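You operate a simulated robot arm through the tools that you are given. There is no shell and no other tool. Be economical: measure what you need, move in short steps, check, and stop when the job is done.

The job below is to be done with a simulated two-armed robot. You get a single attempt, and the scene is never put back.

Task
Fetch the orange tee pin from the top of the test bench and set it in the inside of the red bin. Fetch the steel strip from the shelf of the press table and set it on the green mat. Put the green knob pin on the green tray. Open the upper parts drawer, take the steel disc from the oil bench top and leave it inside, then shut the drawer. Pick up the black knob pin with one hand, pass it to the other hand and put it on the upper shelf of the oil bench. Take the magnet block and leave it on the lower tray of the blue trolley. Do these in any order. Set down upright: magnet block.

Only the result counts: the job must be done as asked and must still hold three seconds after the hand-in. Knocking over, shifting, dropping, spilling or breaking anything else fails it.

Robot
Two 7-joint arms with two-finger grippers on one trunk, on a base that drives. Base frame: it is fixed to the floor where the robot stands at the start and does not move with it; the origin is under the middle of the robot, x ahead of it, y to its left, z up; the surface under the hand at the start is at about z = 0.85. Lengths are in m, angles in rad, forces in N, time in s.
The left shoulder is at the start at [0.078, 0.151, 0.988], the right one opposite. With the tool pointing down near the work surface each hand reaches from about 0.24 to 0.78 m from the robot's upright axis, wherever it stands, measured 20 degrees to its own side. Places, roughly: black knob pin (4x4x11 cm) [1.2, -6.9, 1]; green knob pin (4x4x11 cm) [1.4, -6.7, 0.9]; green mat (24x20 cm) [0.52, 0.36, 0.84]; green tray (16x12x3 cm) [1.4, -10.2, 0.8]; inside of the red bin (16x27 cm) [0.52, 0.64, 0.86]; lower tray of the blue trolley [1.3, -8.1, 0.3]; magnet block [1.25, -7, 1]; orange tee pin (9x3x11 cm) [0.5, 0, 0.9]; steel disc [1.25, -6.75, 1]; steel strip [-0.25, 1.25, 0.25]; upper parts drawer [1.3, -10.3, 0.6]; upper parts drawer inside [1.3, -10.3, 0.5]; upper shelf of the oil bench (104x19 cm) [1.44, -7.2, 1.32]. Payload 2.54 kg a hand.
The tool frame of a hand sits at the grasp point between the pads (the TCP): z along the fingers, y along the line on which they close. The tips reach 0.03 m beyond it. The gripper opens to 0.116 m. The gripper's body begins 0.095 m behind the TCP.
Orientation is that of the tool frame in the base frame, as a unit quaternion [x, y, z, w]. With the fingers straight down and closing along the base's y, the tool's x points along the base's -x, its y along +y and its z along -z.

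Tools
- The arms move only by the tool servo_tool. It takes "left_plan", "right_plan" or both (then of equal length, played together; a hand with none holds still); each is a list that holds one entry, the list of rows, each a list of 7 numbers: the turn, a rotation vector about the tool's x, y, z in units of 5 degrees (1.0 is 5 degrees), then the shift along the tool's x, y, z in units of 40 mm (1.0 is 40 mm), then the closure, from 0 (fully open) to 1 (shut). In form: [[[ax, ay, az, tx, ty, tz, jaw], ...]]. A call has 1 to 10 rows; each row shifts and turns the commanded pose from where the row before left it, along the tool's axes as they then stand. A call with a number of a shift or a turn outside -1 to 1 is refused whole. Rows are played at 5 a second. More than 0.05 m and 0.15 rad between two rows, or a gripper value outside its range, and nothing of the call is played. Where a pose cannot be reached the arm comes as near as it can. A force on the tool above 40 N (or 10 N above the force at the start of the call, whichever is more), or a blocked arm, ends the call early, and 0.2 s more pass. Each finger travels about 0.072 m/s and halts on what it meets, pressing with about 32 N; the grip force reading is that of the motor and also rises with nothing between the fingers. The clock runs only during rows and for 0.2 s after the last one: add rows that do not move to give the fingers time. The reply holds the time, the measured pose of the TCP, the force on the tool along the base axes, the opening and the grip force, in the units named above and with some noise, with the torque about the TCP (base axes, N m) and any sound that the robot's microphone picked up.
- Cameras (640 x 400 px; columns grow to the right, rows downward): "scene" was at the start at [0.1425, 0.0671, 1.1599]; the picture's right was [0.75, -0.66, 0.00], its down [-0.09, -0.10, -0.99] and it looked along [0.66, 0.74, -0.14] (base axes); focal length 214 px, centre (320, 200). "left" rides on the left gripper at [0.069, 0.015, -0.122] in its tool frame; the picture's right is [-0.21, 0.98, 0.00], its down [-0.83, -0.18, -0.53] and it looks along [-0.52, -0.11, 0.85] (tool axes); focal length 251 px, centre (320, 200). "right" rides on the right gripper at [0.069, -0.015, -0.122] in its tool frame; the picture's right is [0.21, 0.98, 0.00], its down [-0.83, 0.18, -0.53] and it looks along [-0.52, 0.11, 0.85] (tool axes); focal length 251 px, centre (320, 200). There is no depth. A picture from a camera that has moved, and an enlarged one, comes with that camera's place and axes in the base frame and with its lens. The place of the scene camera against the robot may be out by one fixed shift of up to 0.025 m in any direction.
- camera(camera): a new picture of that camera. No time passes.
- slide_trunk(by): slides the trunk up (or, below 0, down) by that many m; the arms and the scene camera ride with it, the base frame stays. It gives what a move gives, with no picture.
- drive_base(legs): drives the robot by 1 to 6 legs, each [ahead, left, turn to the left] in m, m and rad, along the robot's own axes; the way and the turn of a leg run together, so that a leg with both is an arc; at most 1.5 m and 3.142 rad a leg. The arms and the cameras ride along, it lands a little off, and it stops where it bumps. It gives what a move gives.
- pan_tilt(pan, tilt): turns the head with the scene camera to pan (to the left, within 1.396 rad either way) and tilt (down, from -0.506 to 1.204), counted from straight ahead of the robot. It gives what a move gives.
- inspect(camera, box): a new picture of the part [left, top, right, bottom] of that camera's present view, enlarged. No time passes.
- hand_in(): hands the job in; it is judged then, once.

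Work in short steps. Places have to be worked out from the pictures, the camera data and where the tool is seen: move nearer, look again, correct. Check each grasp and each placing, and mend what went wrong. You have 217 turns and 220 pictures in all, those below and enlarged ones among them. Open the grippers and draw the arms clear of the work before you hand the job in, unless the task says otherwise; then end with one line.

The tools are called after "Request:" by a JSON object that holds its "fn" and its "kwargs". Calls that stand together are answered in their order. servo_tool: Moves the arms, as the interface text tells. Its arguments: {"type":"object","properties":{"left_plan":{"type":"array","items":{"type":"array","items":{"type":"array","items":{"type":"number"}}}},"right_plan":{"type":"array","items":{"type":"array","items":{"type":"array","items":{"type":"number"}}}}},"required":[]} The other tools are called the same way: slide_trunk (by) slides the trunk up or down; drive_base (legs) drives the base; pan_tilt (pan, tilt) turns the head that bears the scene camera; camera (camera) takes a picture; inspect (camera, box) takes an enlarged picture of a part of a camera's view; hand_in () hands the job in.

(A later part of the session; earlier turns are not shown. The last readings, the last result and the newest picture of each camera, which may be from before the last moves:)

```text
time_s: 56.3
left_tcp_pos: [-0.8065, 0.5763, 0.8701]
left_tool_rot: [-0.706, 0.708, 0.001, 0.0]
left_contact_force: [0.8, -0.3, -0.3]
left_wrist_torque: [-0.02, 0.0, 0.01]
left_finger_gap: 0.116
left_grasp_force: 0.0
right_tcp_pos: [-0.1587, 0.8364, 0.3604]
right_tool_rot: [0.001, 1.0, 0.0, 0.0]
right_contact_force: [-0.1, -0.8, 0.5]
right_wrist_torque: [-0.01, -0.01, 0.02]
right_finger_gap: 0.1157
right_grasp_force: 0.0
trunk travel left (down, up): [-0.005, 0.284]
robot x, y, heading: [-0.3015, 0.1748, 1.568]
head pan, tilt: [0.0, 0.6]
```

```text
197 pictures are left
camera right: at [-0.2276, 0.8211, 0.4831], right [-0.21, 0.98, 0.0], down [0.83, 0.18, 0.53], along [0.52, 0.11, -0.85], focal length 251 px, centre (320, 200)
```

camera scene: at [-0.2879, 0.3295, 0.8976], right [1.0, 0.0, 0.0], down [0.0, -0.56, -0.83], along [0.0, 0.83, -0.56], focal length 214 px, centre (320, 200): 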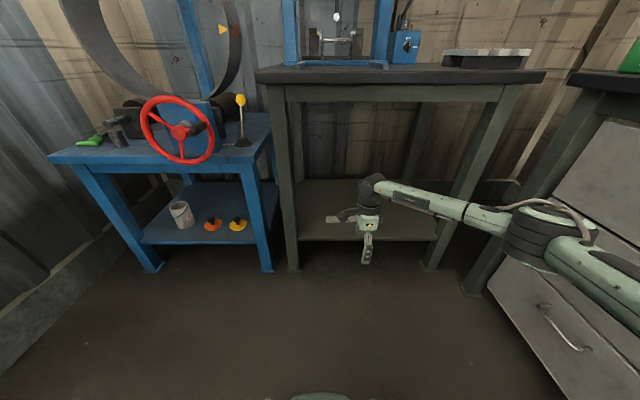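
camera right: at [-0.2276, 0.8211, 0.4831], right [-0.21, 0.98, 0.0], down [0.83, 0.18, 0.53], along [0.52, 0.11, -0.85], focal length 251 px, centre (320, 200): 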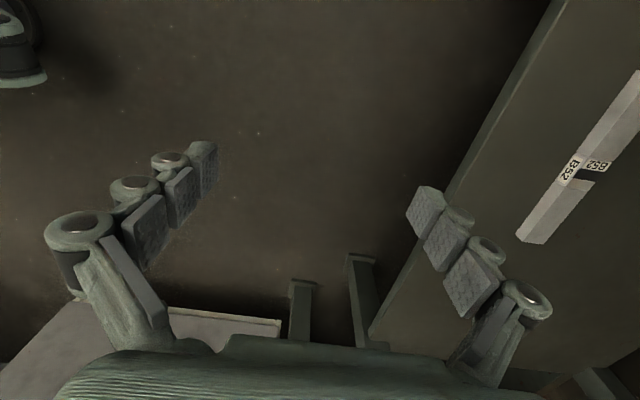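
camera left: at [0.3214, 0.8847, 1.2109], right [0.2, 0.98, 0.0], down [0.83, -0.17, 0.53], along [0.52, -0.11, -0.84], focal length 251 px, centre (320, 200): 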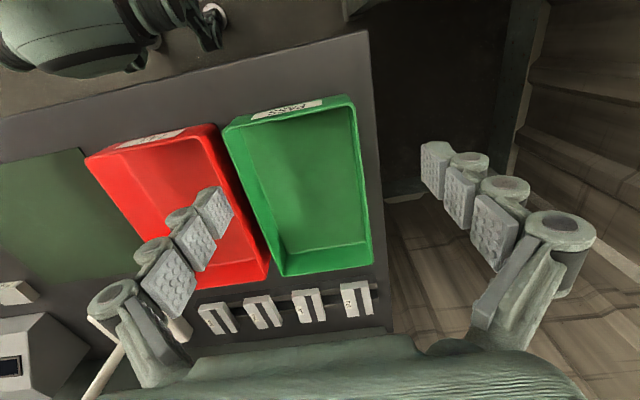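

The strip reads at about (-0.175, 1.10). I draw the left hand back so it stays clear of the blue machine, then drive ahead 0.265 m.

Request:
{"fn": "servo_tool", "kwargs": {"left_plan": [[[0, 0, 0, 0.55, -0.4, 0, 0], [0, 0, 0, 0.55, -0.4, 0, 0], [0, 0, 0, 0.55, -0.4, 0, 0], [0, 0, 0, 0.55, -0.4, 0, 0], [0, 0, 0, 0.55, -0.4, 0, 0], [0, 0, 0, 0.55, -0.4, 0, 0]]]}}

Request:
{"fn": "drive_base", "kwargs": {"legs": [[0.26, 0, 0]]}}

Request:
{"fn": "camera", "kwargs": {"camera": "scene"}}

Request:
{"fn": "camera", "kwargs": {"camera": "right"}}

```text
time_s: 57.7
left_tcp_pos: [-0.7112, 0.4427, 0.8677]
left_tool_rot: [-0.706, 0.708, 0.0, 0.0]
left_contact_force: [-0.5, -0.3, -0.9]
left_wrist_torque: [-0.03, -0.02, -0.01]
left_finger_gap: 0.116
left_grasp_force: 0.1
right_tcp_pos: [-0.1608, 0.8349, 0.3602]
right_tool_rot: [0.002, 1.0, 0.0, -0.001]
right_contact_force: [-0.2, -1.1, 0.0]
right_wrist_torque: [0.01, 0.0, -0.01]
right_finger_gap: 0.1161
right_grasp_force: 0.0
trunk travel left (down, up): [-0.005, 0.284]
robot x, y, heading: [-0.298, 0.1804, 1.574]
head pan, tilt: [0.0, 0.6]
```

```text
time_s: 59.6
left_tcp_pos: [-0.7073, 0.7097, 0.8683]
left_tool_rot: [-0.705, 0.709, 0.0, 0.0]
left_contact_force: [0.9, -1.3, 0.5]
left_wrist_torque: [-0.02, 0.0, -0.01]
left_finger_gap: 0.1158
left_grasp_force: 0.1
right_tcp_pos: [-0.1536, 1.0995, 0.3603]
right_tool_rot: [0.004, 1.0, 0.0, -0.001]
right_contact_force: [-0.4, 0.1, 0.4]
right_wrist_torque: [-0.01, 0.01, 0.01]
right_finger_gap: 0.1158
right_grasp_force: 0.1
trunk travel left (down, up): [-0.005, 0.284]
robot x, y, heading: [-0.3004, 0.4441, 1.555]
head pan, tilt: [0.0, 0.6]
```

```text
196 pictures are left
camera scene: at [-0.2855, 0.5945, 0.8976], right [1.0, -0.01, 0.0], down [0.0, -0.56, -0.83], along [0.01, 0.83, -0.56], focal length 214 px, centre (320, 200)
```

scene: 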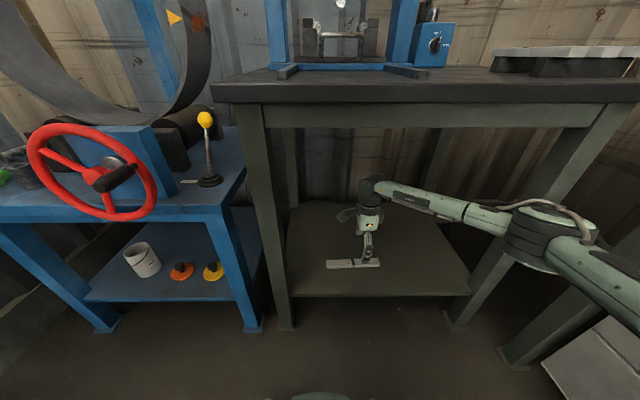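

```text
195 pictures are left
camera right: at [-0.2229, 1.0856, 0.4836], right [-0.21, 0.98, 0.0], down [0.83, 0.17, 0.53], along [0.52, 0.11, -0.85], focal length 251 px, centre (320, 200)
```

right: 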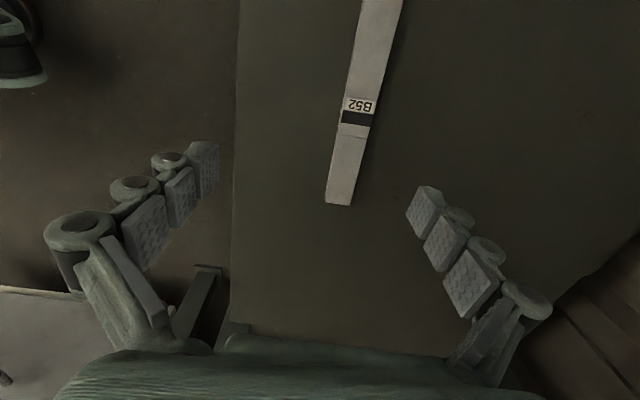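

The strip's centre computes to (-0.182, 1.13), aligned with the jaw. I shift over it and descend partway.

Request:
{"fn": "servo_tool", "kwargs": {"right_plan": [[[0, 0, 0, 0.35, 0.36, 0.3, 0], [0, 0, 0, 0.35, 0.36, 0.3, 0], [0, 0, 0, 0, 0, 0.6, 0], [0, 0, 0, 0, 0, 0.3, 0], [0, 0, 0, 0, 0, 0, 0]]]}}

Request:
{"fn": "camera", "kwargs": {"camera": "right"}}

Request:
{"fn": "inspect", "kwargs": {"camera": "scene", "box": [260, 150, 480, 290]}}

```text
time_s: 60.8
left_tcp_pos: [-0.7075, 0.71, 0.8697]
left_tool_rot: [-0.704, 0.71, 0.0, 0.0]
left_contact_force: [-0.1, -0.6, -0.3]
left_wrist_torque: [-0.02, 0.01, 0.02]
left_finger_gap: 0.116
left_grasp_force: 0.0
right_tcp_pos: [-0.1795, 1.129, 0.2991]
right_tool_rot: [0.004, 1.0, 0.0, -0.002]
right_contact_force: [0.9, 0.1, 0.8]
right_wrist_torque: [0.02, 0.0, -0.01]
right_finger_gap: 0.1163
right_grasp_force: 0.0
trunk travel left (down, up): [-0.005, 0.284]
robot x, y, heading: [-0.301, 0.4421, 1.561]
head pan, tilt: [0.0, 0.6]
```

```text
194 pictures are left
camera right: at [-0.2491, 1.1149, 0.4226], right [-0.21, 0.98, 0.0], down [0.83, 0.17, 0.53], along [0.52, 0.11, -0.85], focal length 251 px, centre (320, 200)
```

right: 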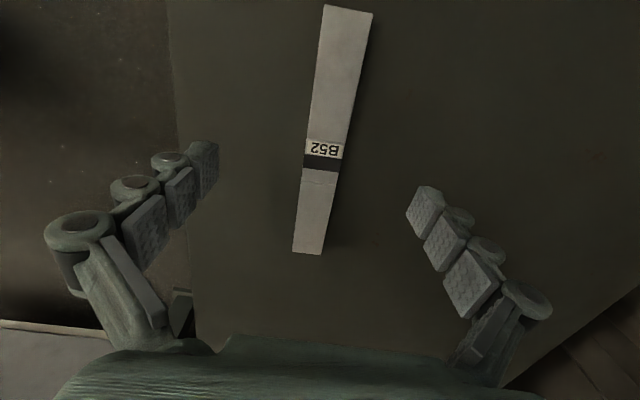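

```text
2.86 times, centred on (370, 220) of scene
camera zoom: at [-0.2855, 0.5945, 0.8976], right [1.0, -0.01, 0.0], down [0.0, -0.56, -0.83], along [0.01, 0.83, -0.56], focal length 613 px, centre (177, 143)
```

zoom: 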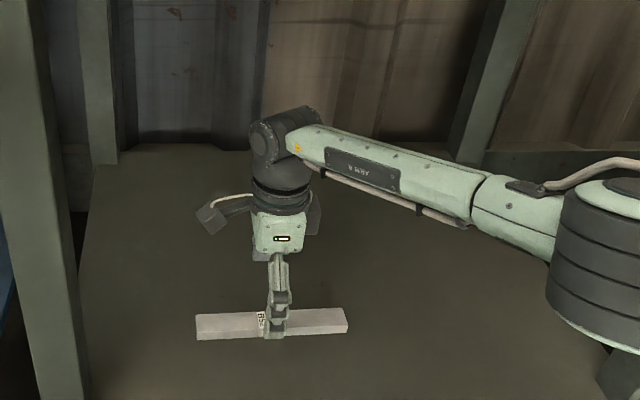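

Centred over the label. I lower 14 mm (tips just above the shelf) and close.

Request:
{"fn": "servo_tool", "kwargs": {"right_plan": [[[0, 0, 0, 0.1, 0, 0.2, 0.2], [0, 0, 0, 0, 0, 0.15, 0.2], [0, 0, 0, 0, 0, 0, 0.2]]]}}

Request:
{"fn": "servo_tool", "kwargs": {"right_plan": [[[0, 0, 0, 0, 0, 0, 1], [0, 0, 0, 0, 0, 0, 1], [0, 0, 0, 0, 0, 0, 1], [0, 0, 0, 0, 0, 0, 1], [0, 0, 0, 0, 0, 0, 1], [0, 0, 0, 0, 0, 0, 1], [0, 0, 0, 0, 0, 0, 1]]]}}

Request:
{"fn": "camera", "kwargs": {"camera": "right"}}

```text
time_s: 61.6
left_tcp_pos: [-0.7084, 0.7103, 0.8688]
left_tool_rot: [-0.704, 0.71, 0.001, 0.001]
left_contact_force: [0.2, -1.0, -0.3]
left_wrist_torque: [-0.01, 0.04, 0.0]
left_finger_gap: 0.116
left_grasp_force: 0.0
right_tcp_pos: [-0.1858, 1.1279, 0.2853]
right_tool_rot: [0.004, 1.0, 0.001, -0.001]
right_contact_force: [-1.2, -0.5, 0.5]
right_wrist_torque: [0.03, -0.01, -0.03]
right_finger_gap: 0.0927
right_grasp_force: 0.0
trunk travel left (down, up): [-0.005, 0.284]
robot x, y, heading: [-0.3024, 0.441, 1.561]
head pan, tilt: [0.0, 0.6]
```

```text
time_s: 63.2
left_tcp_pos: [-0.7082, 0.7105, 0.8682]
left_tool_rot: [-0.705, 0.709, 0.0, 0.001]
left_contact_force: [1.1, -0.3, 0.5]
left_wrist_torque: [0.01, -0.03, 0.01]
left_finger_gap: 0.1157
left_grasp_force: 0.1
right_tcp_pos: [-0.1869, 1.129, 0.2857]
right_tool_rot: [0.005, 1.0, 0.0, 0.0]
right_contact_force: [0.1, -0.7, -0.4]
right_wrist_torque: [-0.01, 0.0, -0.03]
right_finger_gap: 0.0
right_grasp_force: 29.1
trunk travel left (down, up): [-0.005, 0.284]
robot x, y, heading: [-0.3005, 0.441, 1.564]
head pan, tilt: [0.0, 0.6]
```

```text
192 pictures are left
camera right: at [-0.2545, 1.1144, 0.409], right [-0.21, 0.98, 0.0], down [0.83, 0.17, 0.53], along [0.52, 0.11, -0.85], focal length 251 px, centre (320, 200)
```

right: 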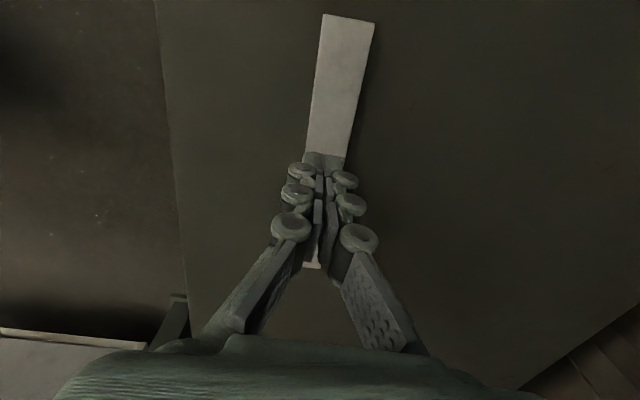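

Fingers closed above the strip, so the shelf is lower. I open, lower another 16 mm and try again.

Request:
{"fn": "servo_tool", "kwargs": {"right_plan": [[[0, 0, 0, 0, 0, 0, 0.2], [0, 0, 0, 0, 0, 0, 0.2], [0, 0, 0, 0, 0, 0, 0.2], [0, 0, 0, 0, 0, 0, 0.2], [0, 0, 0, 0, 0, 0, 0.2]]]}}

Request:
{"fn": "servo_tool", "kwargs": {"right_plan": [[[0, 0, 0, 0, 0, 0.1, 0.2], [0, 0, 0, 0, 0, 0.1, 0.2], [0, 0, 0, 0, 0, 0.1, 0.2], [0, 0, 0, 0, 0, 0.1, 0.2], [0, 0, 0, 0, 0, 0, 0.2]]]}}

Request:
{"fn": "camera", "kwargs": {"camera": "right"}}

```text
time_s: 64.4
left_tcp_pos: [-0.7085, 0.7103, 0.8693]
left_tool_rot: [-0.705, 0.709, 0.001, 0.0]
left_contact_force: [0.0, 0.1, 0.0]
left_wrist_torque: [0.04, -0.02, -0.02]
left_finger_gap: 0.1158
left_grasp_force: 0.0
right_tcp_pos: [-0.1858, 1.1285, 0.285]
right_tool_rot: [0.005, 1.0, 0.0, -0.001]
right_contact_force: [0.5, 0.4, 0.4]
right_wrist_torque: [0.01, 0.01, -0.04]
right_finger_gap: 0.093
right_grasp_force: 0.1
trunk travel left (down, up): [-0.005, 0.284]
robot x, y, heading: [-0.3005, 0.4392, 1.566]
head pan, tilt: [0.0, 0.6]
```

```text
time_s: 65.6
left_tcp_pos: [-0.7086, 0.7085, 0.8688]
left_tool_rot: [-0.705, 0.709, 0.001, 0.0]
left_contact_force: [0.1, -0.5, 0.4]
left_wrist_torque: [-0.06, 0.01, 0.01]
left_finger_gap: 0.1163
left_grasp_force: 0.1
right_tcp_pos: [-0.1861, 1.128, 0.2702]
right_tool_rot: [0.005, 1.0, 0.0, -0.001]
right_contact_force: [-0.3, 0.4, -0.4]
right_wrist_torque: [0.0, -0.01, 0.01]
right_finger_gap: 0.093
right_grasp_force: 0.0
trunk travel left (down, up): [-0.005, 0.284]
robot x, y, heading: [-0.301, 0.4399, 1.563]
head pan, tilt: [0.0, 0.6]
```

```text
191 pictures are left
camera right: at [-0.2544, 1.1145, 0.3932], right [-0.21, 0.98, 0.0], down [0.83, 0.17, 0.53], along [0.52, 0.11, -0.85], focal length 251 px, centre (320, 200)
```

right: 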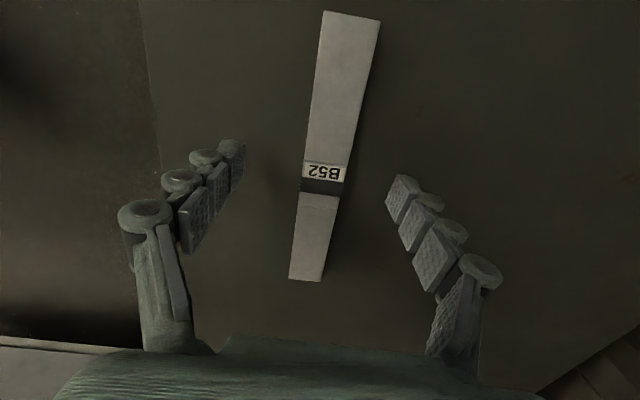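

No contact yet; I go down in small steps watching the force.

Request:
{"fn": "servo_tool", "kwargs": {"right_plan": [[[0, 0, 0, 0, 0, 0.1, 0.2], [0, 0, 0, 0, 0, 0.1, 0.2], [0, 0, 0, 0, 0, 0, 0.2]]]}}

Request:
{"fn": "servo_tool", "kwargs": {"right_plan": [[[0, 0, 0, 0, 0, 0, 1], [0, 0, 0, 0, 0, 0, 1], [0, 0, 0, 0, 0, 0, 1], [0, 0, 0, 0, 0, 0, 1], [0, 0, 0, 0, 0, 0, 1], [0, 0, 0, 0, 0, 0, 1], [0, 0, 0, 0, 0, 0, 1]]]}}

```text
time_s: 66.4
left_tcp_pos: [-0.7084, 0.7096, 0.869]
left_tool_rot: [-0.705, 0.709, 0.0, 0.001]
left_contact_force: [0.6, 0.5, 0.0]
left_wrist_torque: [0.0, 0.04, 0.03]
left_finger_gap: 0.116
left_grasp_force: 0.1
right_tcp_pos: [-0.1864, 1.1298, 0.2626]
right_tool_rot: [0.005, 1.0, 0.0, -0.001]
right_contact_force: [-0.6, -0.1, 0.7]
right_wrist_torque: [-0.03, 0.04, 0.03]
right_finger_gap: 0.0927
right_grasp_force: 0.1
trunk travel left (down, up): [-0.005, 0.284]
robot x, y, heading: [-0.3013, 0.4411, 1.563]
head pan, tilt: [0.0, 0.6]
```

```text
time_s: 68.0
left_tcp_pos: [-0.7083, 0.7109, 0.8689]
left_tool_rot: [-0.705, 0.71, 0.0, 0.0]
left_contact_force: [0.0, 0.5, -0.2]
left_wrist_torque: [-0.02, -0.02, 0.0]
left_finger_gap: 0.1159
left_grasp_force: 0.1
right_tcp_pos: [-0.1875, 1.1293, 0.2625]
right_tool_rot: [0.005, 1.0, 0.001, -0.001]
right_contact_force: [1.1, 1.3, 3.0]
right_wrist_torque: [-0.03, -0.15, -0.01]
right_finger_gap: 0.0299
right_grasp_force: 32.4
trunk travel left (down, up): [-0.005, 0.284]
robot x, y, heading: [-0.298, 0.4411, 1.563]
head pan, tilt: [0.0, 0.6]
```

Gripped at 30 mm width. I lift 3 cm and look.

Request:
{"fn": "servo_tool", "kwargs": {"right_plan": [[[0, 0, 0, 0, 0, -0.4, 1], [0, 0, 0, 0, 0, -0.4, 1], [0, 0, 0, 0, 0, -0.4, 1], [0, 0, 0, 0, 0, -0.4, 1], [0, 0, 0, 0, 0, -0.4, 1], [0, 0, 0, 0, 0, -0.4, 1], [0, 0, 0, 0, 0, 0, 1]]]}}

Request:
{"fn": "camera", "kwargs": {"camera": "right"}}

Request:
{"fn": "inspect", "kwargs": {"camera": "scene", "box": [260, 150, 480, 290]}}

```text
time_s: 69.6
left_tcp_pos: [-0.708, 0.7102, 0.8676]
left_tool_rot: [-0.705, 0.709, 0.0, 0.0]
left_contact_force: [-0.5, -0.2, -0.4]
left_wrist_torque: [0.0, -0.02, 0.03]
left_finger_gap: 0.1162
left_grasp_force: 0.0
right_tcp_pos: [-0.1852, 1.1282, 0.3585]
right_tool_rot: [0.005, 1.0, -0.001, 0.0]
right_contact_force: [0.8, -0.2, -6.7]
right_wrist_torque: [0.01, 0.13, -0.03]
right_finger_gap: 0.0296
right_grasp_force: 31.8
trunk travel left (down, up): [-0.005, 0.284]
robot x, y, heading: [-0.2991, 0.4385, 1.559]
head pan, tilt: [0.0, 0.6]
```

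```text
190 pictures are left
camera right: at [-0.2536, 1.1142, 0.481], right [-0.21, 0.98, 0.0], down [0.83, 0.17, 0.53], along [0.52, 0.11, -0.85], focal length 251 px, centre (320, 200)
```

right: 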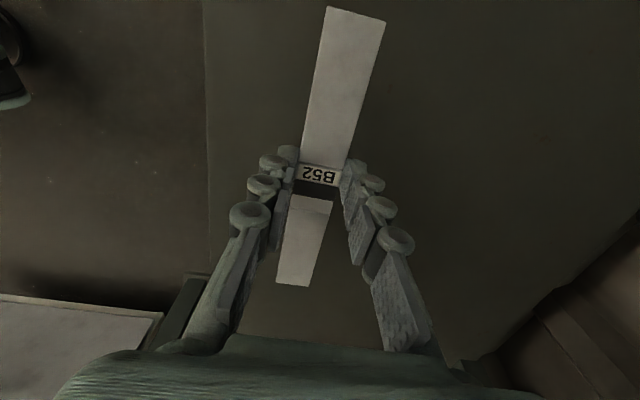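

```text
2.86 times, centred on (370, 220) of scene
camera zoom: at [-0.2855, 0.595, 0.8974], right [1.0, -0.01, 0.0], down [0.0, -0.57, -0.82], along [0.01, 0.82, -0.57], focal length 613 px, centre (177, 143)
```

zoom: 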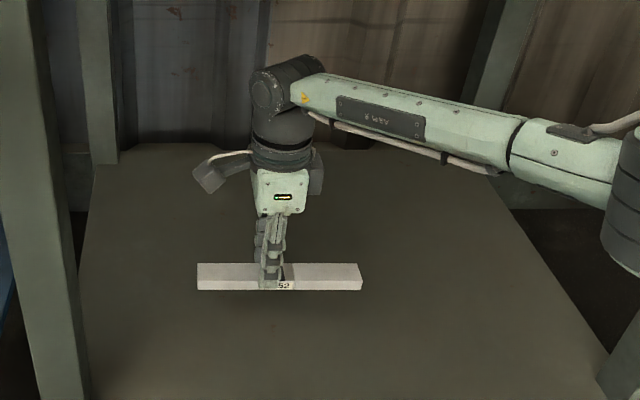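

Strip is held level. I back out from under the table, then lift and retract.

Request:
{"fn": "drive_base", "kwargs": {"legs": [[-0.32, 0, 0]]}}

Request:
{"fn": "servo_tool", "kwargs": {"right_plan": [[[0, 0, 0, 0.3, -0.5, -0.9, 1], [0, 0, 0, 0.3, -0.5, -0.9, 1], [0, 0, 0, 0.3, -0.5, -0.9, 1], [0, 0, 0, 0.3, -0.5, -0.9, 1], [0, 0, 0, 0.3, -0.5, -0.9, 1], [0, 0, 0, 0.3, -0.5, -0.9, 1], [0, 0, 0, 0.3, -0.5, -0.9, 1], [0, 0, 0, 0.3, -0.5, -0.9, 1], [0, 0, 0, 0.3, -0.5, -0.9, 1], [0, 0, 0, 0.3, -0.5, -0.9, 1]]]}}

Request:
{"fn": "servo_tool", "kwargs": {"right_plan": [[[0, 0, 0, 0, 0, -0.9, 1], [0, 0, 0, 0, 0, -0.9, 1], [0, 0, 0, 0, 0, -0.9, 1], [0, 0, 0, 0, 0, -0.9, 1], [0, 0, 0, 0, 0, 0, 1]]]}}

Request:
{"fn": "slide_trunk", "kwargs": {"by": 0.22}}

Request:
{"fn": "camera", "kwargs": {"camera": "scene"}}

```text
time_s: 71.8
left_tcp_pos: [-0.7122, 0.3805, 0.8691]
left_tool_rot: [0.709, -0.705, 0.001, 0.0]
left_contact_force: [0.0, -0.8, -1.0]
left_wrist_torque: [-0.03, -0.01, 0.04]
left_finger_gap: 0.1158
left_grasp_force: 0.0
right_tcp_pos: [-0.195, 0.8042, 0.3583]
right_tool_rot: [-0.001, 1.0, 0.0, -0.001]
right_contact_force: [-0.6, 0.1, -6.9]
right_wrist_torque: [0.05, 0.16, 0.01]
right_finger_gap: 0.0298
right_grasp_force: 31.9
trunk travel left (down, up): [-0.005, 0.284]
robot x, y, heading: [-0.2991, 0.1157, 1.577]
head pan, tilt: [0.0, 0.6]
```

```text
time_s: 74.0
left_tcp_pos: [-0.7116, 0.38, 0.8675]
left_tool_rot: [0.709, -0.705, 0.0, 0.0]
left_contact_force: [0.6, -0.4, 0.8]
left_wrist_torque: [-0.03, 0.04, 0.02]
left_finger_gap: 0.116
left_grasp_force: 0.0
right_tcp_pos: [-0.316, 0.6028, 0.7224]
right_tool_rot: [-0.002, 1.0, 0.0, -0.001]
right_contact_force: [0.9, 0.1, -7.9]
right_wrist_torque: [-0.06, 0.09, 0.02]
right_finger_gap: 0.0297
right_grasp_force: 32.2
trunk travel left (down, up): [-0.005, 0.284]
robot x, y, heading: [-0.2997, 0.1139, 1.575]
head pan, tilt: [0.0, 0.6]
```

```text
time_s: 75.2
left_tcp_pos: [-0.7119, 0.3804, 0.8691]
left_tool_rot: [0.709, -0.705, 0.0, 0.0]
left_contact_force: [0.1, 0.0, 0.5]
left_wrist_torque: [-0.01, 0.0, 0.0]
left_finger_gap: 0.1161
left_grasp_force: 0.0
right_tcp_pos: [-0.3142, 0.6008, 0.8618]
right_tool_rot: [-0.002, 1.0, 0.0, -0.001]
right_contact_force: [0.2, -0.3, -7.3]
right_wrist_torque: [0.03, 0.1, -0.05]
right_finger_gap: 0.0298
right_grasp_force: 31.8
trunk travel left (down, up): [-0.005, 0.284]
robot x, y, heading: [-0.3038, 0.113, 1.57]
head pan, tilt: [0.0, 0.6]
```

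```text
time_s: 77.5
left_tcp_pos: [-0.7111, 0.3804, 1.0882]
left_tool_rot: [0.709, -0.705, 0.0, 0.0]
left_contact_force: [0.5, -0.5, 0.3]
left_wrist_torque: [0.03, -0.01, 0.0]
left_finger_gap: 0.1161
left_grasp_force: 0.0
right_tcp_pos: [-0.3126, 0.6009, 1.0814]
right_tool_rot: [-0.001, 1.0, 0.0, -0.001]
right_contact_force: [-0.1, 0.8, -7.5]
right_wrist_torque: [0.01, 0.12, 0.0]
right_finger_gap: 0.0296
right_grasp_force: 32.1
trunk travel left (down, up): [-0.225, 0.064]
robot x, y, heading: [-0.3059, 0.1161, 1.577]
head pan, tilt: [0.0, 0.6]
```

```text
188 pictures are left
camera scene: at [-0.2882, 0.2699, 1.1174], right [1.0, 0.0, 0.0], down [0.0, -0.57, -0.82], along [0.0, 0.82, -0.57], focal length 214 px, centre (320, 200)
```

scene: 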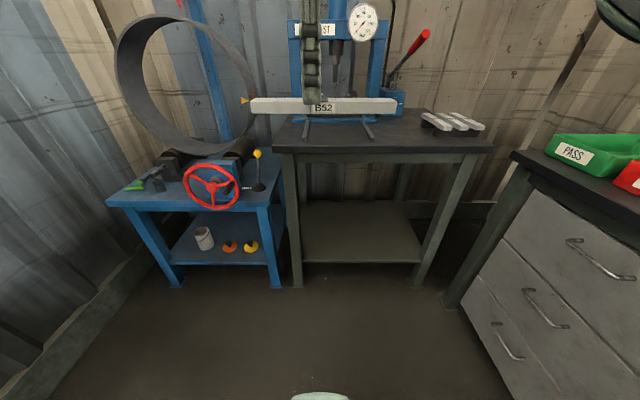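

Clear. I turn right to face the test bench and drive up beside the mat.

Request:
{"fn": "drive_base", "kwargs": {"legs": [[0, 0, -1.572], [0.3, 0.26, 0]]}}

Request:
{"fn": "pan_tilt", "kwargs": {"pan": 0.1, "tilt": 0.7}}

Request:
{"fn": "camera", "kwargs": {"camera": "right"}}

Request:
{"fn": "camera", "kwargs": {"camera": "scene"}}

```text
time_s: 84.4
left_tcp_pos: [0.2427, 0.8068, 1.0881]
left_tool_rot: [-0.019, 1.0, 0.0, -0.001]
left_contact_force: [-0.4, 0.2, -0.2]
left_wrist_torque: [-0.01, -0.01, -0.02]
left_finger_gap: 0.1162
left_grasp_force: 0.1
right_tcp_pos: [0.4778, 0.4152, 1.0804]
right_tool_rot: [0.695, 0.719, 0.001, -0.001]
right_contact_force: [1.1, 0.3, -7.7]
right_wrist_torque: [0.08, 0.01, 0.0]
right_finger_gap: 0.0295
right_grasp_force: 32.4
trunk travel left (down, up): [-0.225, 0.064]
robot x, y, heading: [-0.0055, 0.3885, 0.034]
head pan, tilt: [0.0, 0.6]
```

```text
time_s: 85.1
left_tcp_pos: [0.2427, 0.8059, 1.0888]
left_tool_rot: [-0.019, 1.0, 0.0, 0.0]
left_contact_force: [-0.4, 0.0, 1.5]
left_wrist_torque: [-0.02, 0.02, -0.01]
left_finger_gap: 0.1161
left_grasp_force: 0.1
right_tcp_pos: [0.4768, 0.4143, 1.0815]
right_tool_rot: [0.695, 0.719, 0.0, -0.001]
right_contact_force: [-0.1, -0.1, -8.4]
right_wrist_torque: [0.13, 0.0, 0.01]
right_finger_gap: 0.0297
right_grasp_force: 31.7
trunk travel left (down, up): [-0.225, 0.064]
robot x, y, heading: [-0.0065, 0.3891, 0.034]
head pan, tilt: [0.099, 0.7]
```

```text
187 pictures are left
camera right: at [0.46, 0.4837, 1.2041], right [0.97, 0.25, 0.0], down [0.21, -0.82, 0.53], along [0.13, -0.52, -0.85], focal length 251 px, centre (320, 200)
```

right: 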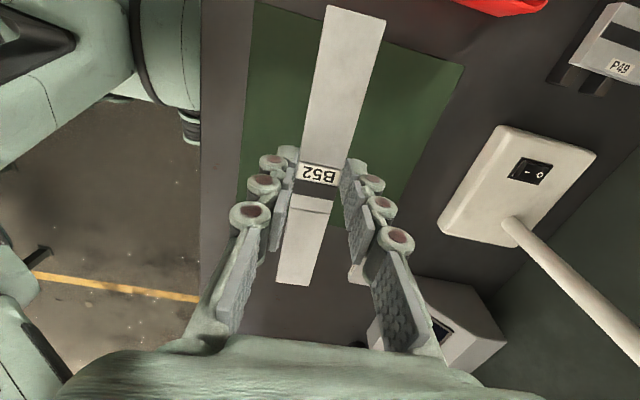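

```text
186 pictures are left
camera scene: at [0.1575, 0.3987, 1.1089], right [0.13, -0.99, 0.0], down [-0.64, -0.09, -0.76], along [0.76, 0.1, -0.64], focal length 214 px, centre (320, 200)
```

scene: 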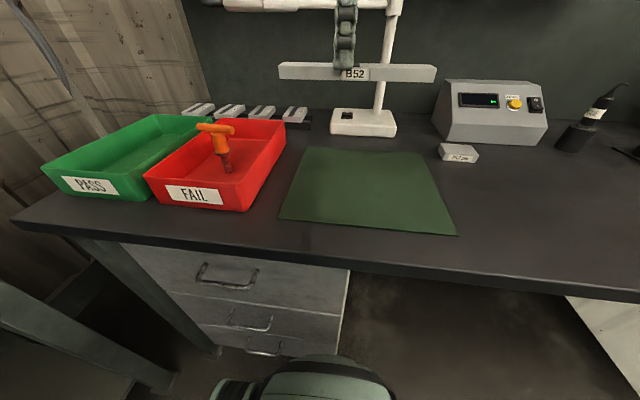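

The mat is centred about (0.53, 0.36). I move the strip over its middle and lower towards it.

Request:
{"fn": "servo_tool", "kwargs": {"right_plan": [[[0, 0, 0, -0.35, 0.3, 0, 1], [0, 0, 0, -0.35, 0.3, 0, 1], [0, 0, 0, -0.35, 0.3, 0, 1], [0, 0, 0, -0.35, 0.3, 0.4, 1], [0, 0, 0, 0, 0, 0.8, 1], [0, 0, 0, 0, 0, 0.8, 1], [0, 0, 0, 0, 0, 0.8, 1], [0, 0, 0, 0, 0, 0.8, 1], [0, 0, 0, 0, 0, 0.5, 1], [0, 0, 0, 0, 0, 0, 1]]]}}

Request:
{"fn": "camera", "kwargs": {"camera": "right"}}

Request:
{"fn": "camera", "kwargs": {"camera": "scene"}}

```text
time_s: 87.3
left_tcp_pos: [0.2436, 0.806, 1.0876]
left_tool_rot: [-0.018, 1.0, 0.0, 0.0]
left_contact_force: [-0.3, 0.6, 0.6]
left_wrist_torque: [-0.02, 0.01, -0.01]
left_finger_gap: 0.1162
left_grasp_force: 0.0
right_tcp_pos: [0.5234, 0.3613, 0.9167]
right_tool_rot: [0.695, 0.719, 0.001, -0.001]
right_contact_force: [0.3, 0.3, -7.5]
right_wrist_torque: [0.09, -0.01, 0.03]
right_finger_gap: 0.0299
right_grasp_force: 31.8
trunk travel left (down, up): [-0.225, 0.064]
robot x, y, heading: [-0.0062, 0.3878, 0.035]
head pan, tilt: [0.099, 0.7]
```

```text
185 pictures are left
camera right: at [0.5083, 0.4305, 1.0406], right [0.97, 0.25, 0.0], down [0.21, -0.82, 0.53], along [0.13, -0.52, -0.85], focal length 251 px, centre (320, 200)
```

right: 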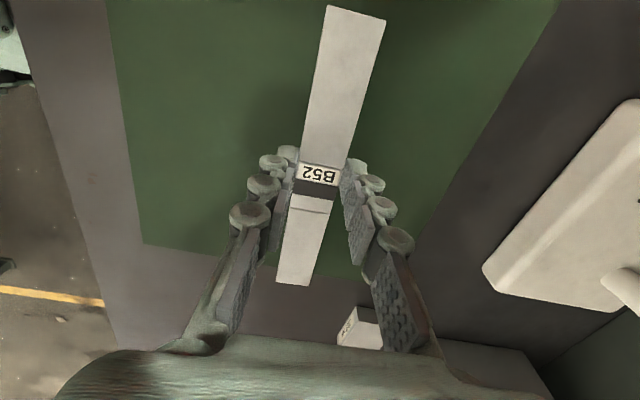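

```text
184 pictures are left
camera scene: at [0.1575, 0.3988, 1.1089], right [0.13, -0.99, 0.0], down [-0.64, -0.09, -0.76], along [0.76, 0.1, -0.64], focal length 214 px, centre (320, 200)
```

scene: 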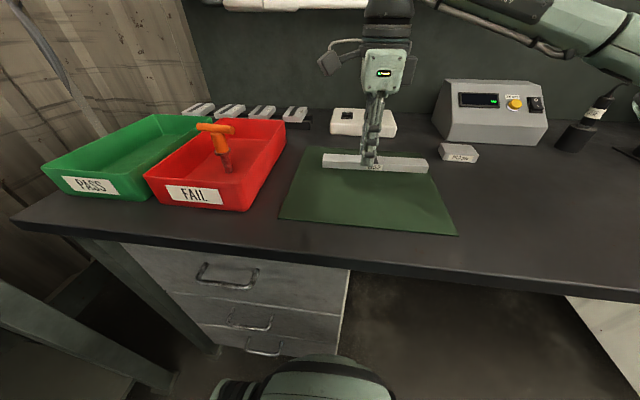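

Strip spans y≈0.25–0.45 over the mat's 0.22–0.50. I nudge +1 cm in y and lower gently.

Request:
{"fn": "servo_tool", "kwargs": {"right_plan": [[[0, 0, 0, 0.28, 0, 0.3, 1], [0, 0, 0, 0, 0, 0.3, 1], [0, 0, 0, 0, 0, 0.2, 1], [0, 0, 0, 0, 0, 0.1, 1], [0, 0, 0, 0, 0, 0.1, 1], [0, 0, 0, 0, 0, 0, 1]]]}}

```text
time_s: 88.7
left_tcp_pos: [0.2422, 0.8068, 1.0901]
left_tool_rot: [-0.018, 1.0, 0.0, 0.001]
left_contact_force: [0.0, -0.8, -0.3]
left_wrist_torque: [0.03, 0.01, 0.0]
left_finger_gap: 0.116
left_grasp_force: 0.0
right_tcp_pos: [0.5262, 0.3728, 0.8797]
right_tool_rot: [0.695, 0.719, 0.004, 0.002]
right_contact_force: [9.5, 2.2, 28.0]
right_wrist_torque: [-0.02, -0.08, 0.11]
right_finger_gap: 0.0296
right_grasp_force: 31.7
trunk travel left (down, up): [-0.225, 0.064]
robot x, y, heading: [-0.0063, 0.3864, 0.036]
head pan, tilt: [0.099, 0.7]
```

Contact at 0.880. I relieve slightly, open, and raise the hand.

Request:
{"fn": "servo_tool", "kwargs": {"right_plan": [[[0, 0, 0, 0, 0, -0.1, 1], [0, 0, 0, 0, 0, 0, 0.7], [0, 0, 0, 0, 0, 0, 0.4], [0, 0, 0, 0, 0, 0, 0.2], [0, 0, 0, 0, 0, 0, 0.2], [0, 0, 0, 0, 0, 0, 0.2]]]}}

Request:
{"fn": "servo_tool", "kwargs": {"right_plan": [[[0, 0, 0, 0, 0, -0.6, 0.2], [0, 0, 0, 0, 0, -0.8, 0.2], [0, 0, 0, 0, 0, -0.8, 0.2], [0, 0, 0, 0, 0, -0.8, 0.2], [0, 0, 0, 0, 0, -0.8, 0.2], [0, 0, 0, 0, -0.6, -0.8, 0.2], [0, 0, 0, 0, -0.6, -0.8, 0.2]]]}}

Request:
{"fn": "camera", "kwargs": {"camera": "scene"}}

Request:
{"fn": "camera", "kwargs": {"camera": "right"}}

```text
time_s: 90.1
left_tcp_pos: [0.2421, 0.8076, 1.0894]
left_tool_rot: [-0.018, 1.0, 0.0, 0.001]
left_contact_force: [-0.1, 0.0, 0.3]
left_wrist_torque: [0.03, 0.03, 0.02]
left_finger_gap: 0.116
left_grasp_force: 0.2
right_tcp_pos: [0.5276, 0.3715, 0.8802]
right_tool_rot: [0.694, 0.72, 0.001, -0.001]
right_contact_force: [-0.2, 0.5, 0.0]
right_wrist_torque: [-0.02, -0.03, -0.02]
right_finger_gap: 0.0929
right_grasp_force: 0.1
trunk travel left (down, up): [-0.225, 0.064]
robot x, y, heading: [-0.0082, 0.3865, 0.037]
head pan, tilt: [0.099, 0.7]
```

```text
time_s: 91.7
left_tcp_pos: [0.2428, 0.8074, 1.0879]
left_tool_rot: [-0.018, 1.0, 0.0, 0.001]
left_contact_force: [-0.8, -0.7, -0.5]
left_wrist_torque: [0.01, 0.01, 0.0]
left_finger_gap: 0.1158
left_grasp_force: 0.0
right_tcp_pos: [0.476, 0.3698, 1.0992]
right_tool_rot: [0.695, 0.719, 0.0, 0.0]
right_contact_force: [-1.0, 0.1, -0.2]
right_wrist_torque: [-0.02, -0.02, 0.04]
right_finger_gap: 0.0929
right_grasp_force: 0.1
trunk travel left (down, up): [-0.225, 0.064]
robot x, y, heading: [-0.0072, 0.3858, 0.034]
head pan, tilt: [0.099, 0.7]
```

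```text
183 pictures are left
camera scene: at [0.1564, 0.3988, 1.109], right [0.14, -0.99, 0.0], down [-0.64, -0.09, -0.77], along [0.76, 0.1, -0.64], focal length 214 px, centre (320, 200)
```

scene: 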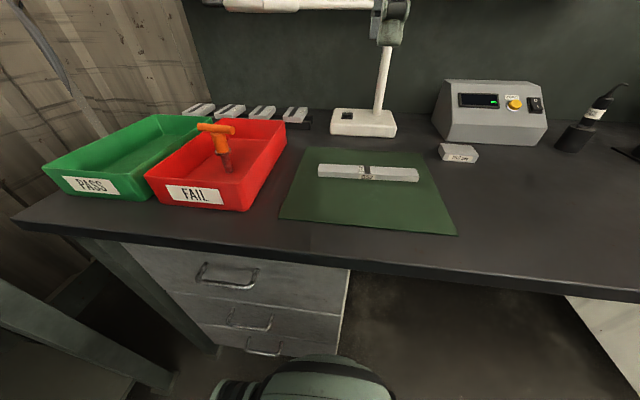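

```text
182 pictures are left
camera right: at [0.46, 0.4382, 1.222], right [0.97, 0.25, 0.0], down [0.21, -0.82, 0.53], along [0.13, -0.52, -0.85], focal length 251 px, centre (320, 200)
```

right: 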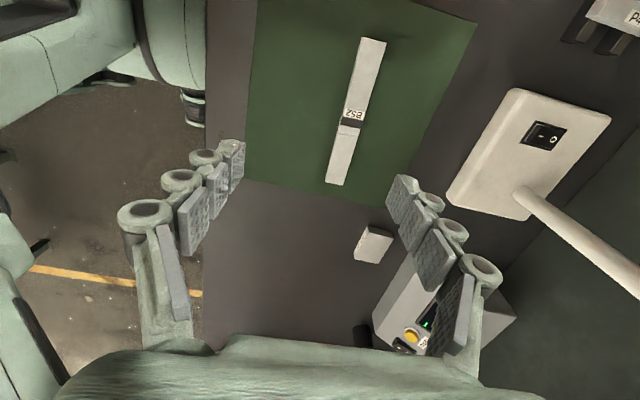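

The strip lies fully on the mat. I retract the right hand to a natural posture, back off, turn right and look along the hall.

Request:
{"fn": "servo_tool", "kwargs": {"right_plan": [[[0, 0, -1, -0.3, -0.5, 0, 0], [0, 0, -1, -0.3, -0.5, 0, 0], [0, 0, -1, -0.3, -0.5, 0, 0], [0, 0, -1, -0.3, -0.3, 0, 0], [0, 0, -1, 0, 0, 0, 0], [0, 0, -1, 0, 0, 0, 0], [0, 0, -1, 0, 0, 0, 0], [0, 0, -1, 0, 0, 0, 0], [0, 0, -1, 0, 0, 0, 0]]]}}

Request:
{"fn": "servo_tool", "kwargs": {"right_plan": [[[0, 0, -1, 0, 0, 0, 0], [0, 0, -1, 0, 0, 0, 0], [0, 0, -1, 0, 0, 0, 0], [0, 0, -1, 0, 0, 0, 0], [0, 0, -1, 0, 0, 0, 0], [0, 0, -1, 0, 0, 0, 0], [0, 0, -1, 0, 0, 0, 0], [0, 0, -1, 0, 0, 0, 0], [0, 0, -1, 0, 0, 0, 0]]]}}

Request:
{"fn": "drive_base", "kwargs": {"legs": [[-0.45, 0, 0], [0, 0, -1.6]]}}

Request:
{"fn": "pan_tilt", "kwargs": {"pan": 0, "tilt": 0.3}}

Request:
{"fn": "camera", "kwargs": {"camera": "scene"}}

```text
time_s: 93.7
left_tcp_pos: [0.2424, 0.8077, 1.0881]
left_tool_rot: [-0.018, 1.0, 0.001, 0.002]
left_contact_force: [-0.2, -0.4, -0.5]
left_wrist_torque: [0.01, 0.0, 0.02]
left_finger_gap: 0.1161
left_grasp_force: 0.0
right_tcp_pos: [0.416, 0.3133, 1.0982]
right_tool_rot: [0.365, 0.931, 0.001, 0.0]
right_contact_force: [0.4, -0.6, 0.1]
right_wrist_torque: [0.0, -0.03, -0.04]
right_finger_gap: 0.1161
right_grasp_force: 0.1
trunk travel left (down, up): [-0.225, 0.064]
robot x, y, heading: [-0.0078, 0.3874, 0.034]
head pan, tilt: [0.099, 0.7]
```

```text
time_s: 95.7
left_tcp_pos: [0.242, 0.8061, 1.0882]
left_tool_rot: [-0.019, 1.0, 0.0, 0.002]
left_contact_force: [0.1, 0.2, -1.4]
left_wrist_torque: [-0.01, 0.04, 0.02]
left_finger_gap: 0.1161
left_grasp_force: 0.0
right_tcp_pos: [0.4154, 0.3132, 1.0968]
right_tool_rot: [-0.018, 1.0, 0.001, 0.0]
right_contact_force: [0.3, -0.1, -0.4]
right_wrist_torque: [0.0, -0.01, 0.01]
right_finger_gap: 0.1161
right_grasp_force: 0.0
trunk travel left (down, up): [-0.225, 0.064]
robot x, y, heading: [-0.0067, 0.3837, 0.031]
head pan, tilt: [0.099, 0.7]
```

```text
time_s: 102.3
left_tcp_pos: [-0.0267, 0.1094, 1.0882]
left_tool_rot: [0.701, 0.713, 0.0, 0.001]
left_contact_force: [-0.7, 0.1, 0.1]
left_wrist_torque: [0.0, 0.03, 0.0]
left_finger_gap: 0.1158
left_grasp_force: 0.1
right_tcp_pos: [-0.5246, -0.0523, 1.0982]
right_tool_rot: [0.701, 0.713, 0.0, 0.0]
right_contact_force: [0.4, -0.1, 0.1]
right_wrist_torque: [0.0, 0.02, 0.0]
right_finger_gap: 0.1158
right_grasp_force: 0.0
trunk travel left (down, up): [-0.225, 0.064]
robot x, y, heading: [-0.4431, 0.3726, -1.554]
head pan, tilt: [0.099, 0.7]
```

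```text
time_s: 103.2
left_tcp_pos: [-0.0285, 0.1104, 1.0893]
left_tool_rot: [0.701, 0.713, -0.001, 0.0]
left_contact_force: [-0.5, -1.4, 0.9]
left_wrist_torque: [0.0, -0.01, 0.0]
left_finger_gap: 0.1161
left_grasp_force: 0.0
right_tcp_pos: [-0.5249, -0.053, 1.0981]
right_tool_rot: [0.702, 0.712, 0.001, 0.001]
right_contact_force: [0.1, 0.4, -0.4]
right_wrist_torque: [-0.01, 0.0, 0.04]
right_finger_gap: 0.116
right_grasp_force: 0.0
trunk travel left (down, up): [-0.225, 0.064]
robot x, y, heading: [-0.4434, 0.3666, -1.557]
head pan, tilt: [0.0, 0.3]
```

```text
181 pictures are left
camera scene: at [-0.4265, 0.2054, 1.145], right [-1.0, -0.02, 0.0], down [-0.01, 0.3, -0.96], along [0.02, -0.95, -0.3], focal length 214 px, centre (320, 200)
```

scene: 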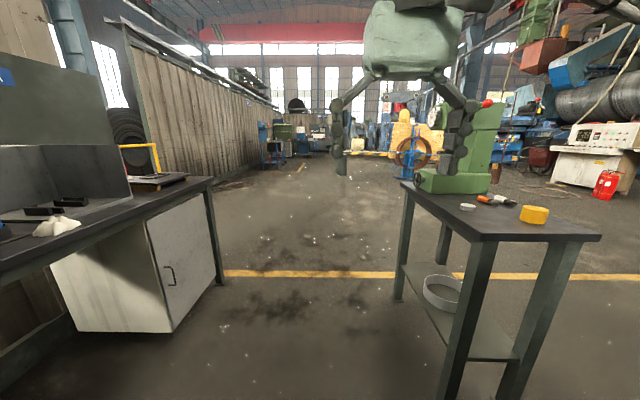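

A clear corridor lies between the test bench and a small table on the right. I shift left a little and drive ahead about 2.4 m.

Request:
{"fn": "drive_base", "kwargs": {"legs": [[0, 0.17, 0], [1.4, 0, 0], [1.2, 0, 0]]}}

Request:
{"fn": "camera", "kwargs": {"camera": "scene"}}

```text
time_s: 117.6
left_tcp_pos: [0.2055, -2.4572, 1.0893]
left_tool_rot: [0.701, 0.713, -0.002, 0.001]
left_contact_force: [-0.1, -0.3, 0.1]
left_wrist_torque: [-0.01, -0.02, -0.01]
left_finger_gap: 0.1162
left_grasp_force: 0.2
right_tcp_pos: [-0.2919, -2.6196, 1.0974]
right_tool_rot: [0.702, 0.713, 0.0, 0.0]
right_contact_force: [-0.6, -0.3, 0.8]
right_wrist_torque: [-0.01, -0.02, 0.01]
right_finger_gap: 0.1161
right_grasp_force: 0.1
trunk travel left (down, up): [-0.225, 0.064]
robot x, y, heading: [-0.2103, -2.1994, -1.553]
head pan, tilt: [0.0, 0.3]
```

```text
180 pictures are left
camera scene: at [-0.1926, -2.3608, 1.145], right [-1.0, -0.02, 0.0], down [0.0, 0.3, -0.96], along [0.02, -0.96, -0.3], focal length 214 px, centre (320, 200)
```

scene: 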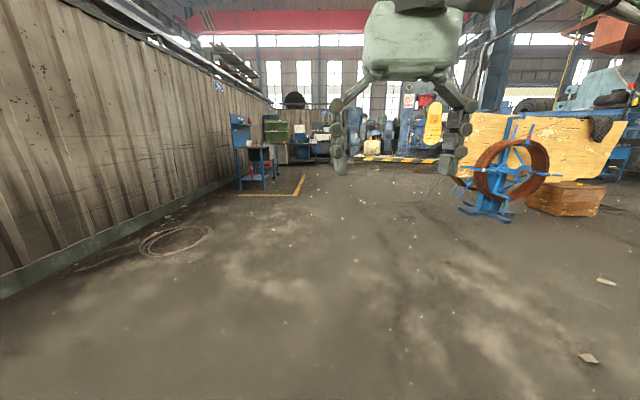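

The blue bench at about (1.4, -6.8) is likely the oil bench. I drive on toward it, staying clear of the floor coil.

Request:
{"fn": "drive_base", "kwargs": {"legs": [[1.4, 0, 0], [1.4, 0.1, 0], [0.9, 0.1, 0]]}}

Request:
{"fn": "pan_tilt", "kwargs": {"pan": 0.7, "tilt": 0.3}}

Request:
{"fn": "camera", "kwargs": {"camera": "scene"}}

```text
time_s: 135.6
left_tcp_pos: [0.5292, -6.143, 1.0887]
left_tool_rot: [0.692, 0.722, -0.001, 0.0]
left_contact_force: [0.3, 0.3, -0.6]
left_wrist_torque: [0.02, 0.04, 0.03]
left_finger_gap: 0.1159
left_grasp_force: 0.1
right_tcp_pos: [0.0367, -6.3175, 1.0984]
right_tool_rot: [0.692, 0.722, 0.001, 0.0]
right_contact_force: [-0.7, 0.0, 0.4]
right_wrist_torque: [0.0, 0.01, 0.04]
right_finger_gap: 0.1166
right_grasp_force: 0.0
trunk travel left (down, up): [-0.225, 0.064]
robot x, y, heading: [0.1042, -5.8968, -1.532]
head pan, tilt: [0.0, 0.3]
```

```text
time_s: 136.7
left_tcp_pos: [0.5297, -6.1422, 1.089]
left_tool_rot: [0.692, 0.722, 0.0, 0.0]
left_contact_force: [-0.4, -0.5, -1.1]
left_wrist_torque: [0.03, 0.0, 0.01]
left_finger_gap: 0.1158
left_grasp_force: 0.0
right_tcp_pos: [0.0362, -6.3167, 1.097]
right_tool_rot: [0.693, 0.721, 0.0, 0.001]
right_contact_force: [-0.6, 1.0, -0.1]
right_wrist_torque: [0.01, 0.01, 0.02]
right_finger_gap: 0.1161
right_grasp_force: 0.0
trunk travel left (down, up): [-0.225, 0.064]
robot x, y, heading: [0.11, -5.8942, -1.529]
head pan, tilt: [0.7, 0.3]
```

```text
179 pictures are left
camera scene: at [0.1879, -6.033, 1.1451], right [-0.74, -0.67, 0.0], down [-0.2, 0.22, -0.96], along [0.64, -0.71, -0.3], focal length 214 px, centre (320, 200)
```

scene: 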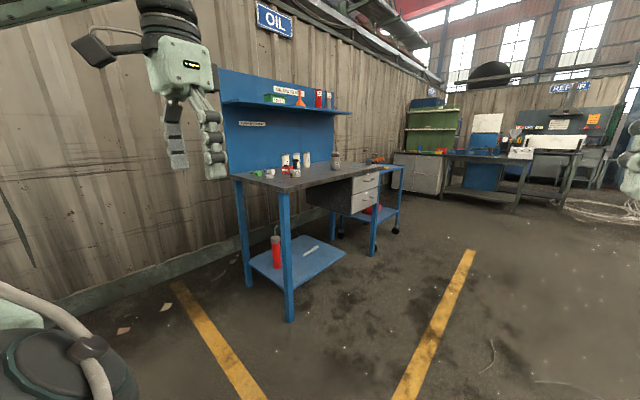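

That's the oil bench. I drive on, then turn to face it.

Request:
{"fn": "drive_base", "kwargs": {"legs": [[1.0, 0.05, 0], [0, 0, 1.53]]}}

Request:
{"fn": "pan_tilt", "kwargs": {"pan": 0, "tilt": 0.35}}

Request:
{"fn": "camera", "kwargs": {"camera": "scene"}}

```text
time_s: 145.5
left_tcp_pos: [0.4861, -6.4638, 1.089]
left_tool_rot: [0.002, 1.0, 0.0, 0.001]
left_contact_force: [-0.2, 0.6, 0.8]
left_wrist_torque: [0.01, -0.02, 0.03]
left_finger_gap: 0.1162
left_grasp_force: 0.0
right_tcp_pos: [0.6384, -6.9649, 1.099]
right_tool_rot: [0.002, 1.0, 0.0, 0.001]
right_contact_force: [-0.2, 0.3, -0.1]
right_wrist_torque: [0.0, 0.03, 0.01]
right_finger_gap: 0.1162
right_grasp_force: 0.1
trunk travel left (down, up): [-0.225, 0.064]
robot x, y, heading: [0.2194, -6.8721, 0.003]
head pan, tilt: [0.7, 0.3]
```

```text
time_s: 146.6
left_tcp_pos: [0.4862, -6.4653, 1.0889]
left_tool_rot: [0.0, 1.0, 0.0, 0.0]
left_contact_force: [-0.1, -0.2, 0.4]
left_wrist_torque: [-0.03, 0.01, 0.03]
left_finger_gap: 0.1161
left_grasp_force: 0.0
right_tcp_pos: [0.6386, -6.9656, 1.0983]
right_tool_rot: [0.002, 1.0, 0.001, 0.0]
right_contact_force: [0.0, 0.5, 0.2]
right_wrist_torque: [0.02, -0.01, 0.01]
right_finger_gap: 0.1161
right_grasp_force: 0.1
trunk travel left (down, up): [-0.225, 0.064]
robot x, y, heading: [0.2217, -6.874, -0.002]
head pan, tilt: [0.0, 0.351]
```

```text
178 pictures are left
camera scene: at [0.3931, -6.877, 1.1404], right [0.0, -1.0, 0.0], down [-0.34, 0.0, -0.94], along [0.94, 0.0, -0.34], focal length 214 px, centre (320, 200)
```

scene: 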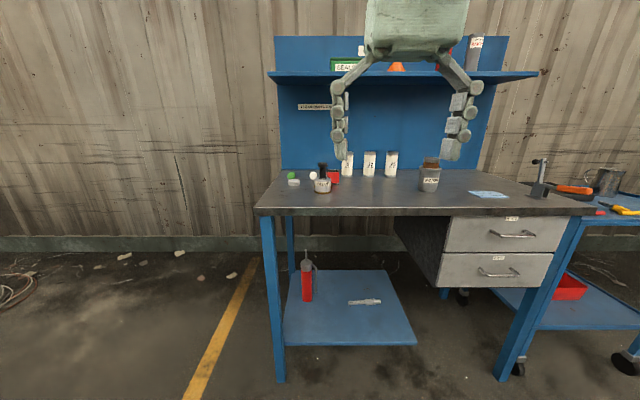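

I enlarge the tabletop.

Request:
{"fn": "inspect", "kwargs": {"camera": "scene", "box": [260, 130, 420, 230]}}

Request:
{"fn": "inspect", "kwargs": {"camera": "scene", "box": [400, 130, 640, 280]}}

Request:
{"fn": "inspect", "kwargs": {"camera": "scene", "box": [260, 20, 560, 110]}}

```text
4.00 times, centred on (340, 180) of scene
camera zoom: at [0.3931, -6.877, 1.1404], right [0.0, -1.0, 0.0], down [-0.34, 0.0, -0.94], along [0.94, 0.0, -0.34], focal length 858 px, centre (240, 280)
```

zoom: 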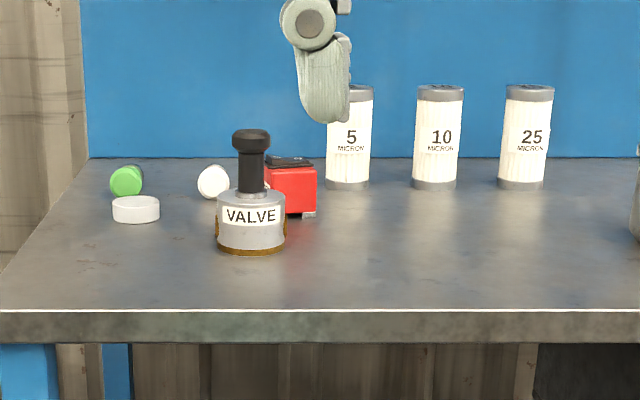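

```text
2.67 times, centred on (520, 205) of scene
camera zoom: at [0.3931, -6.877, 1.1404], right [0.0, -1.0, 0.0], down [-0.34, 0.0, -0.94], along [0.94, 0.0, -0.34], focal length 572 px, centre (-213, 187)
```

zoom: 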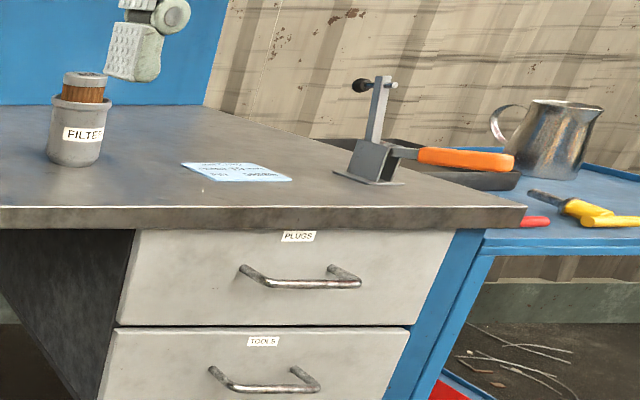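

```text
2.13 times, centred on (410, 65) of scene
camera zoom: at [0.3931, -6.877, 1.1404], right [0.0, -1.0, 0.0], down [-0.34, 0.0, -0.94], along [0.94, 0.0, -0.34], focal length 458 px, centre (128, 488)
```

zoom: 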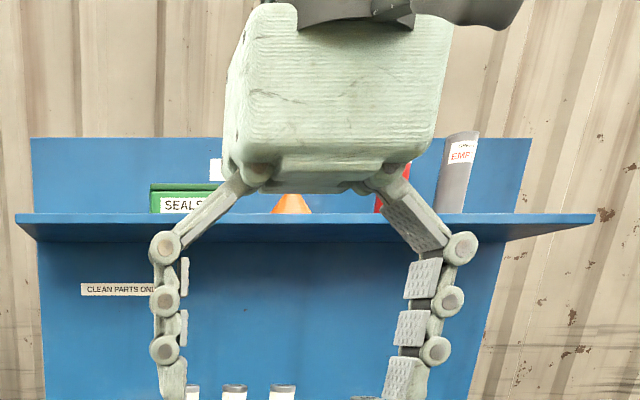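

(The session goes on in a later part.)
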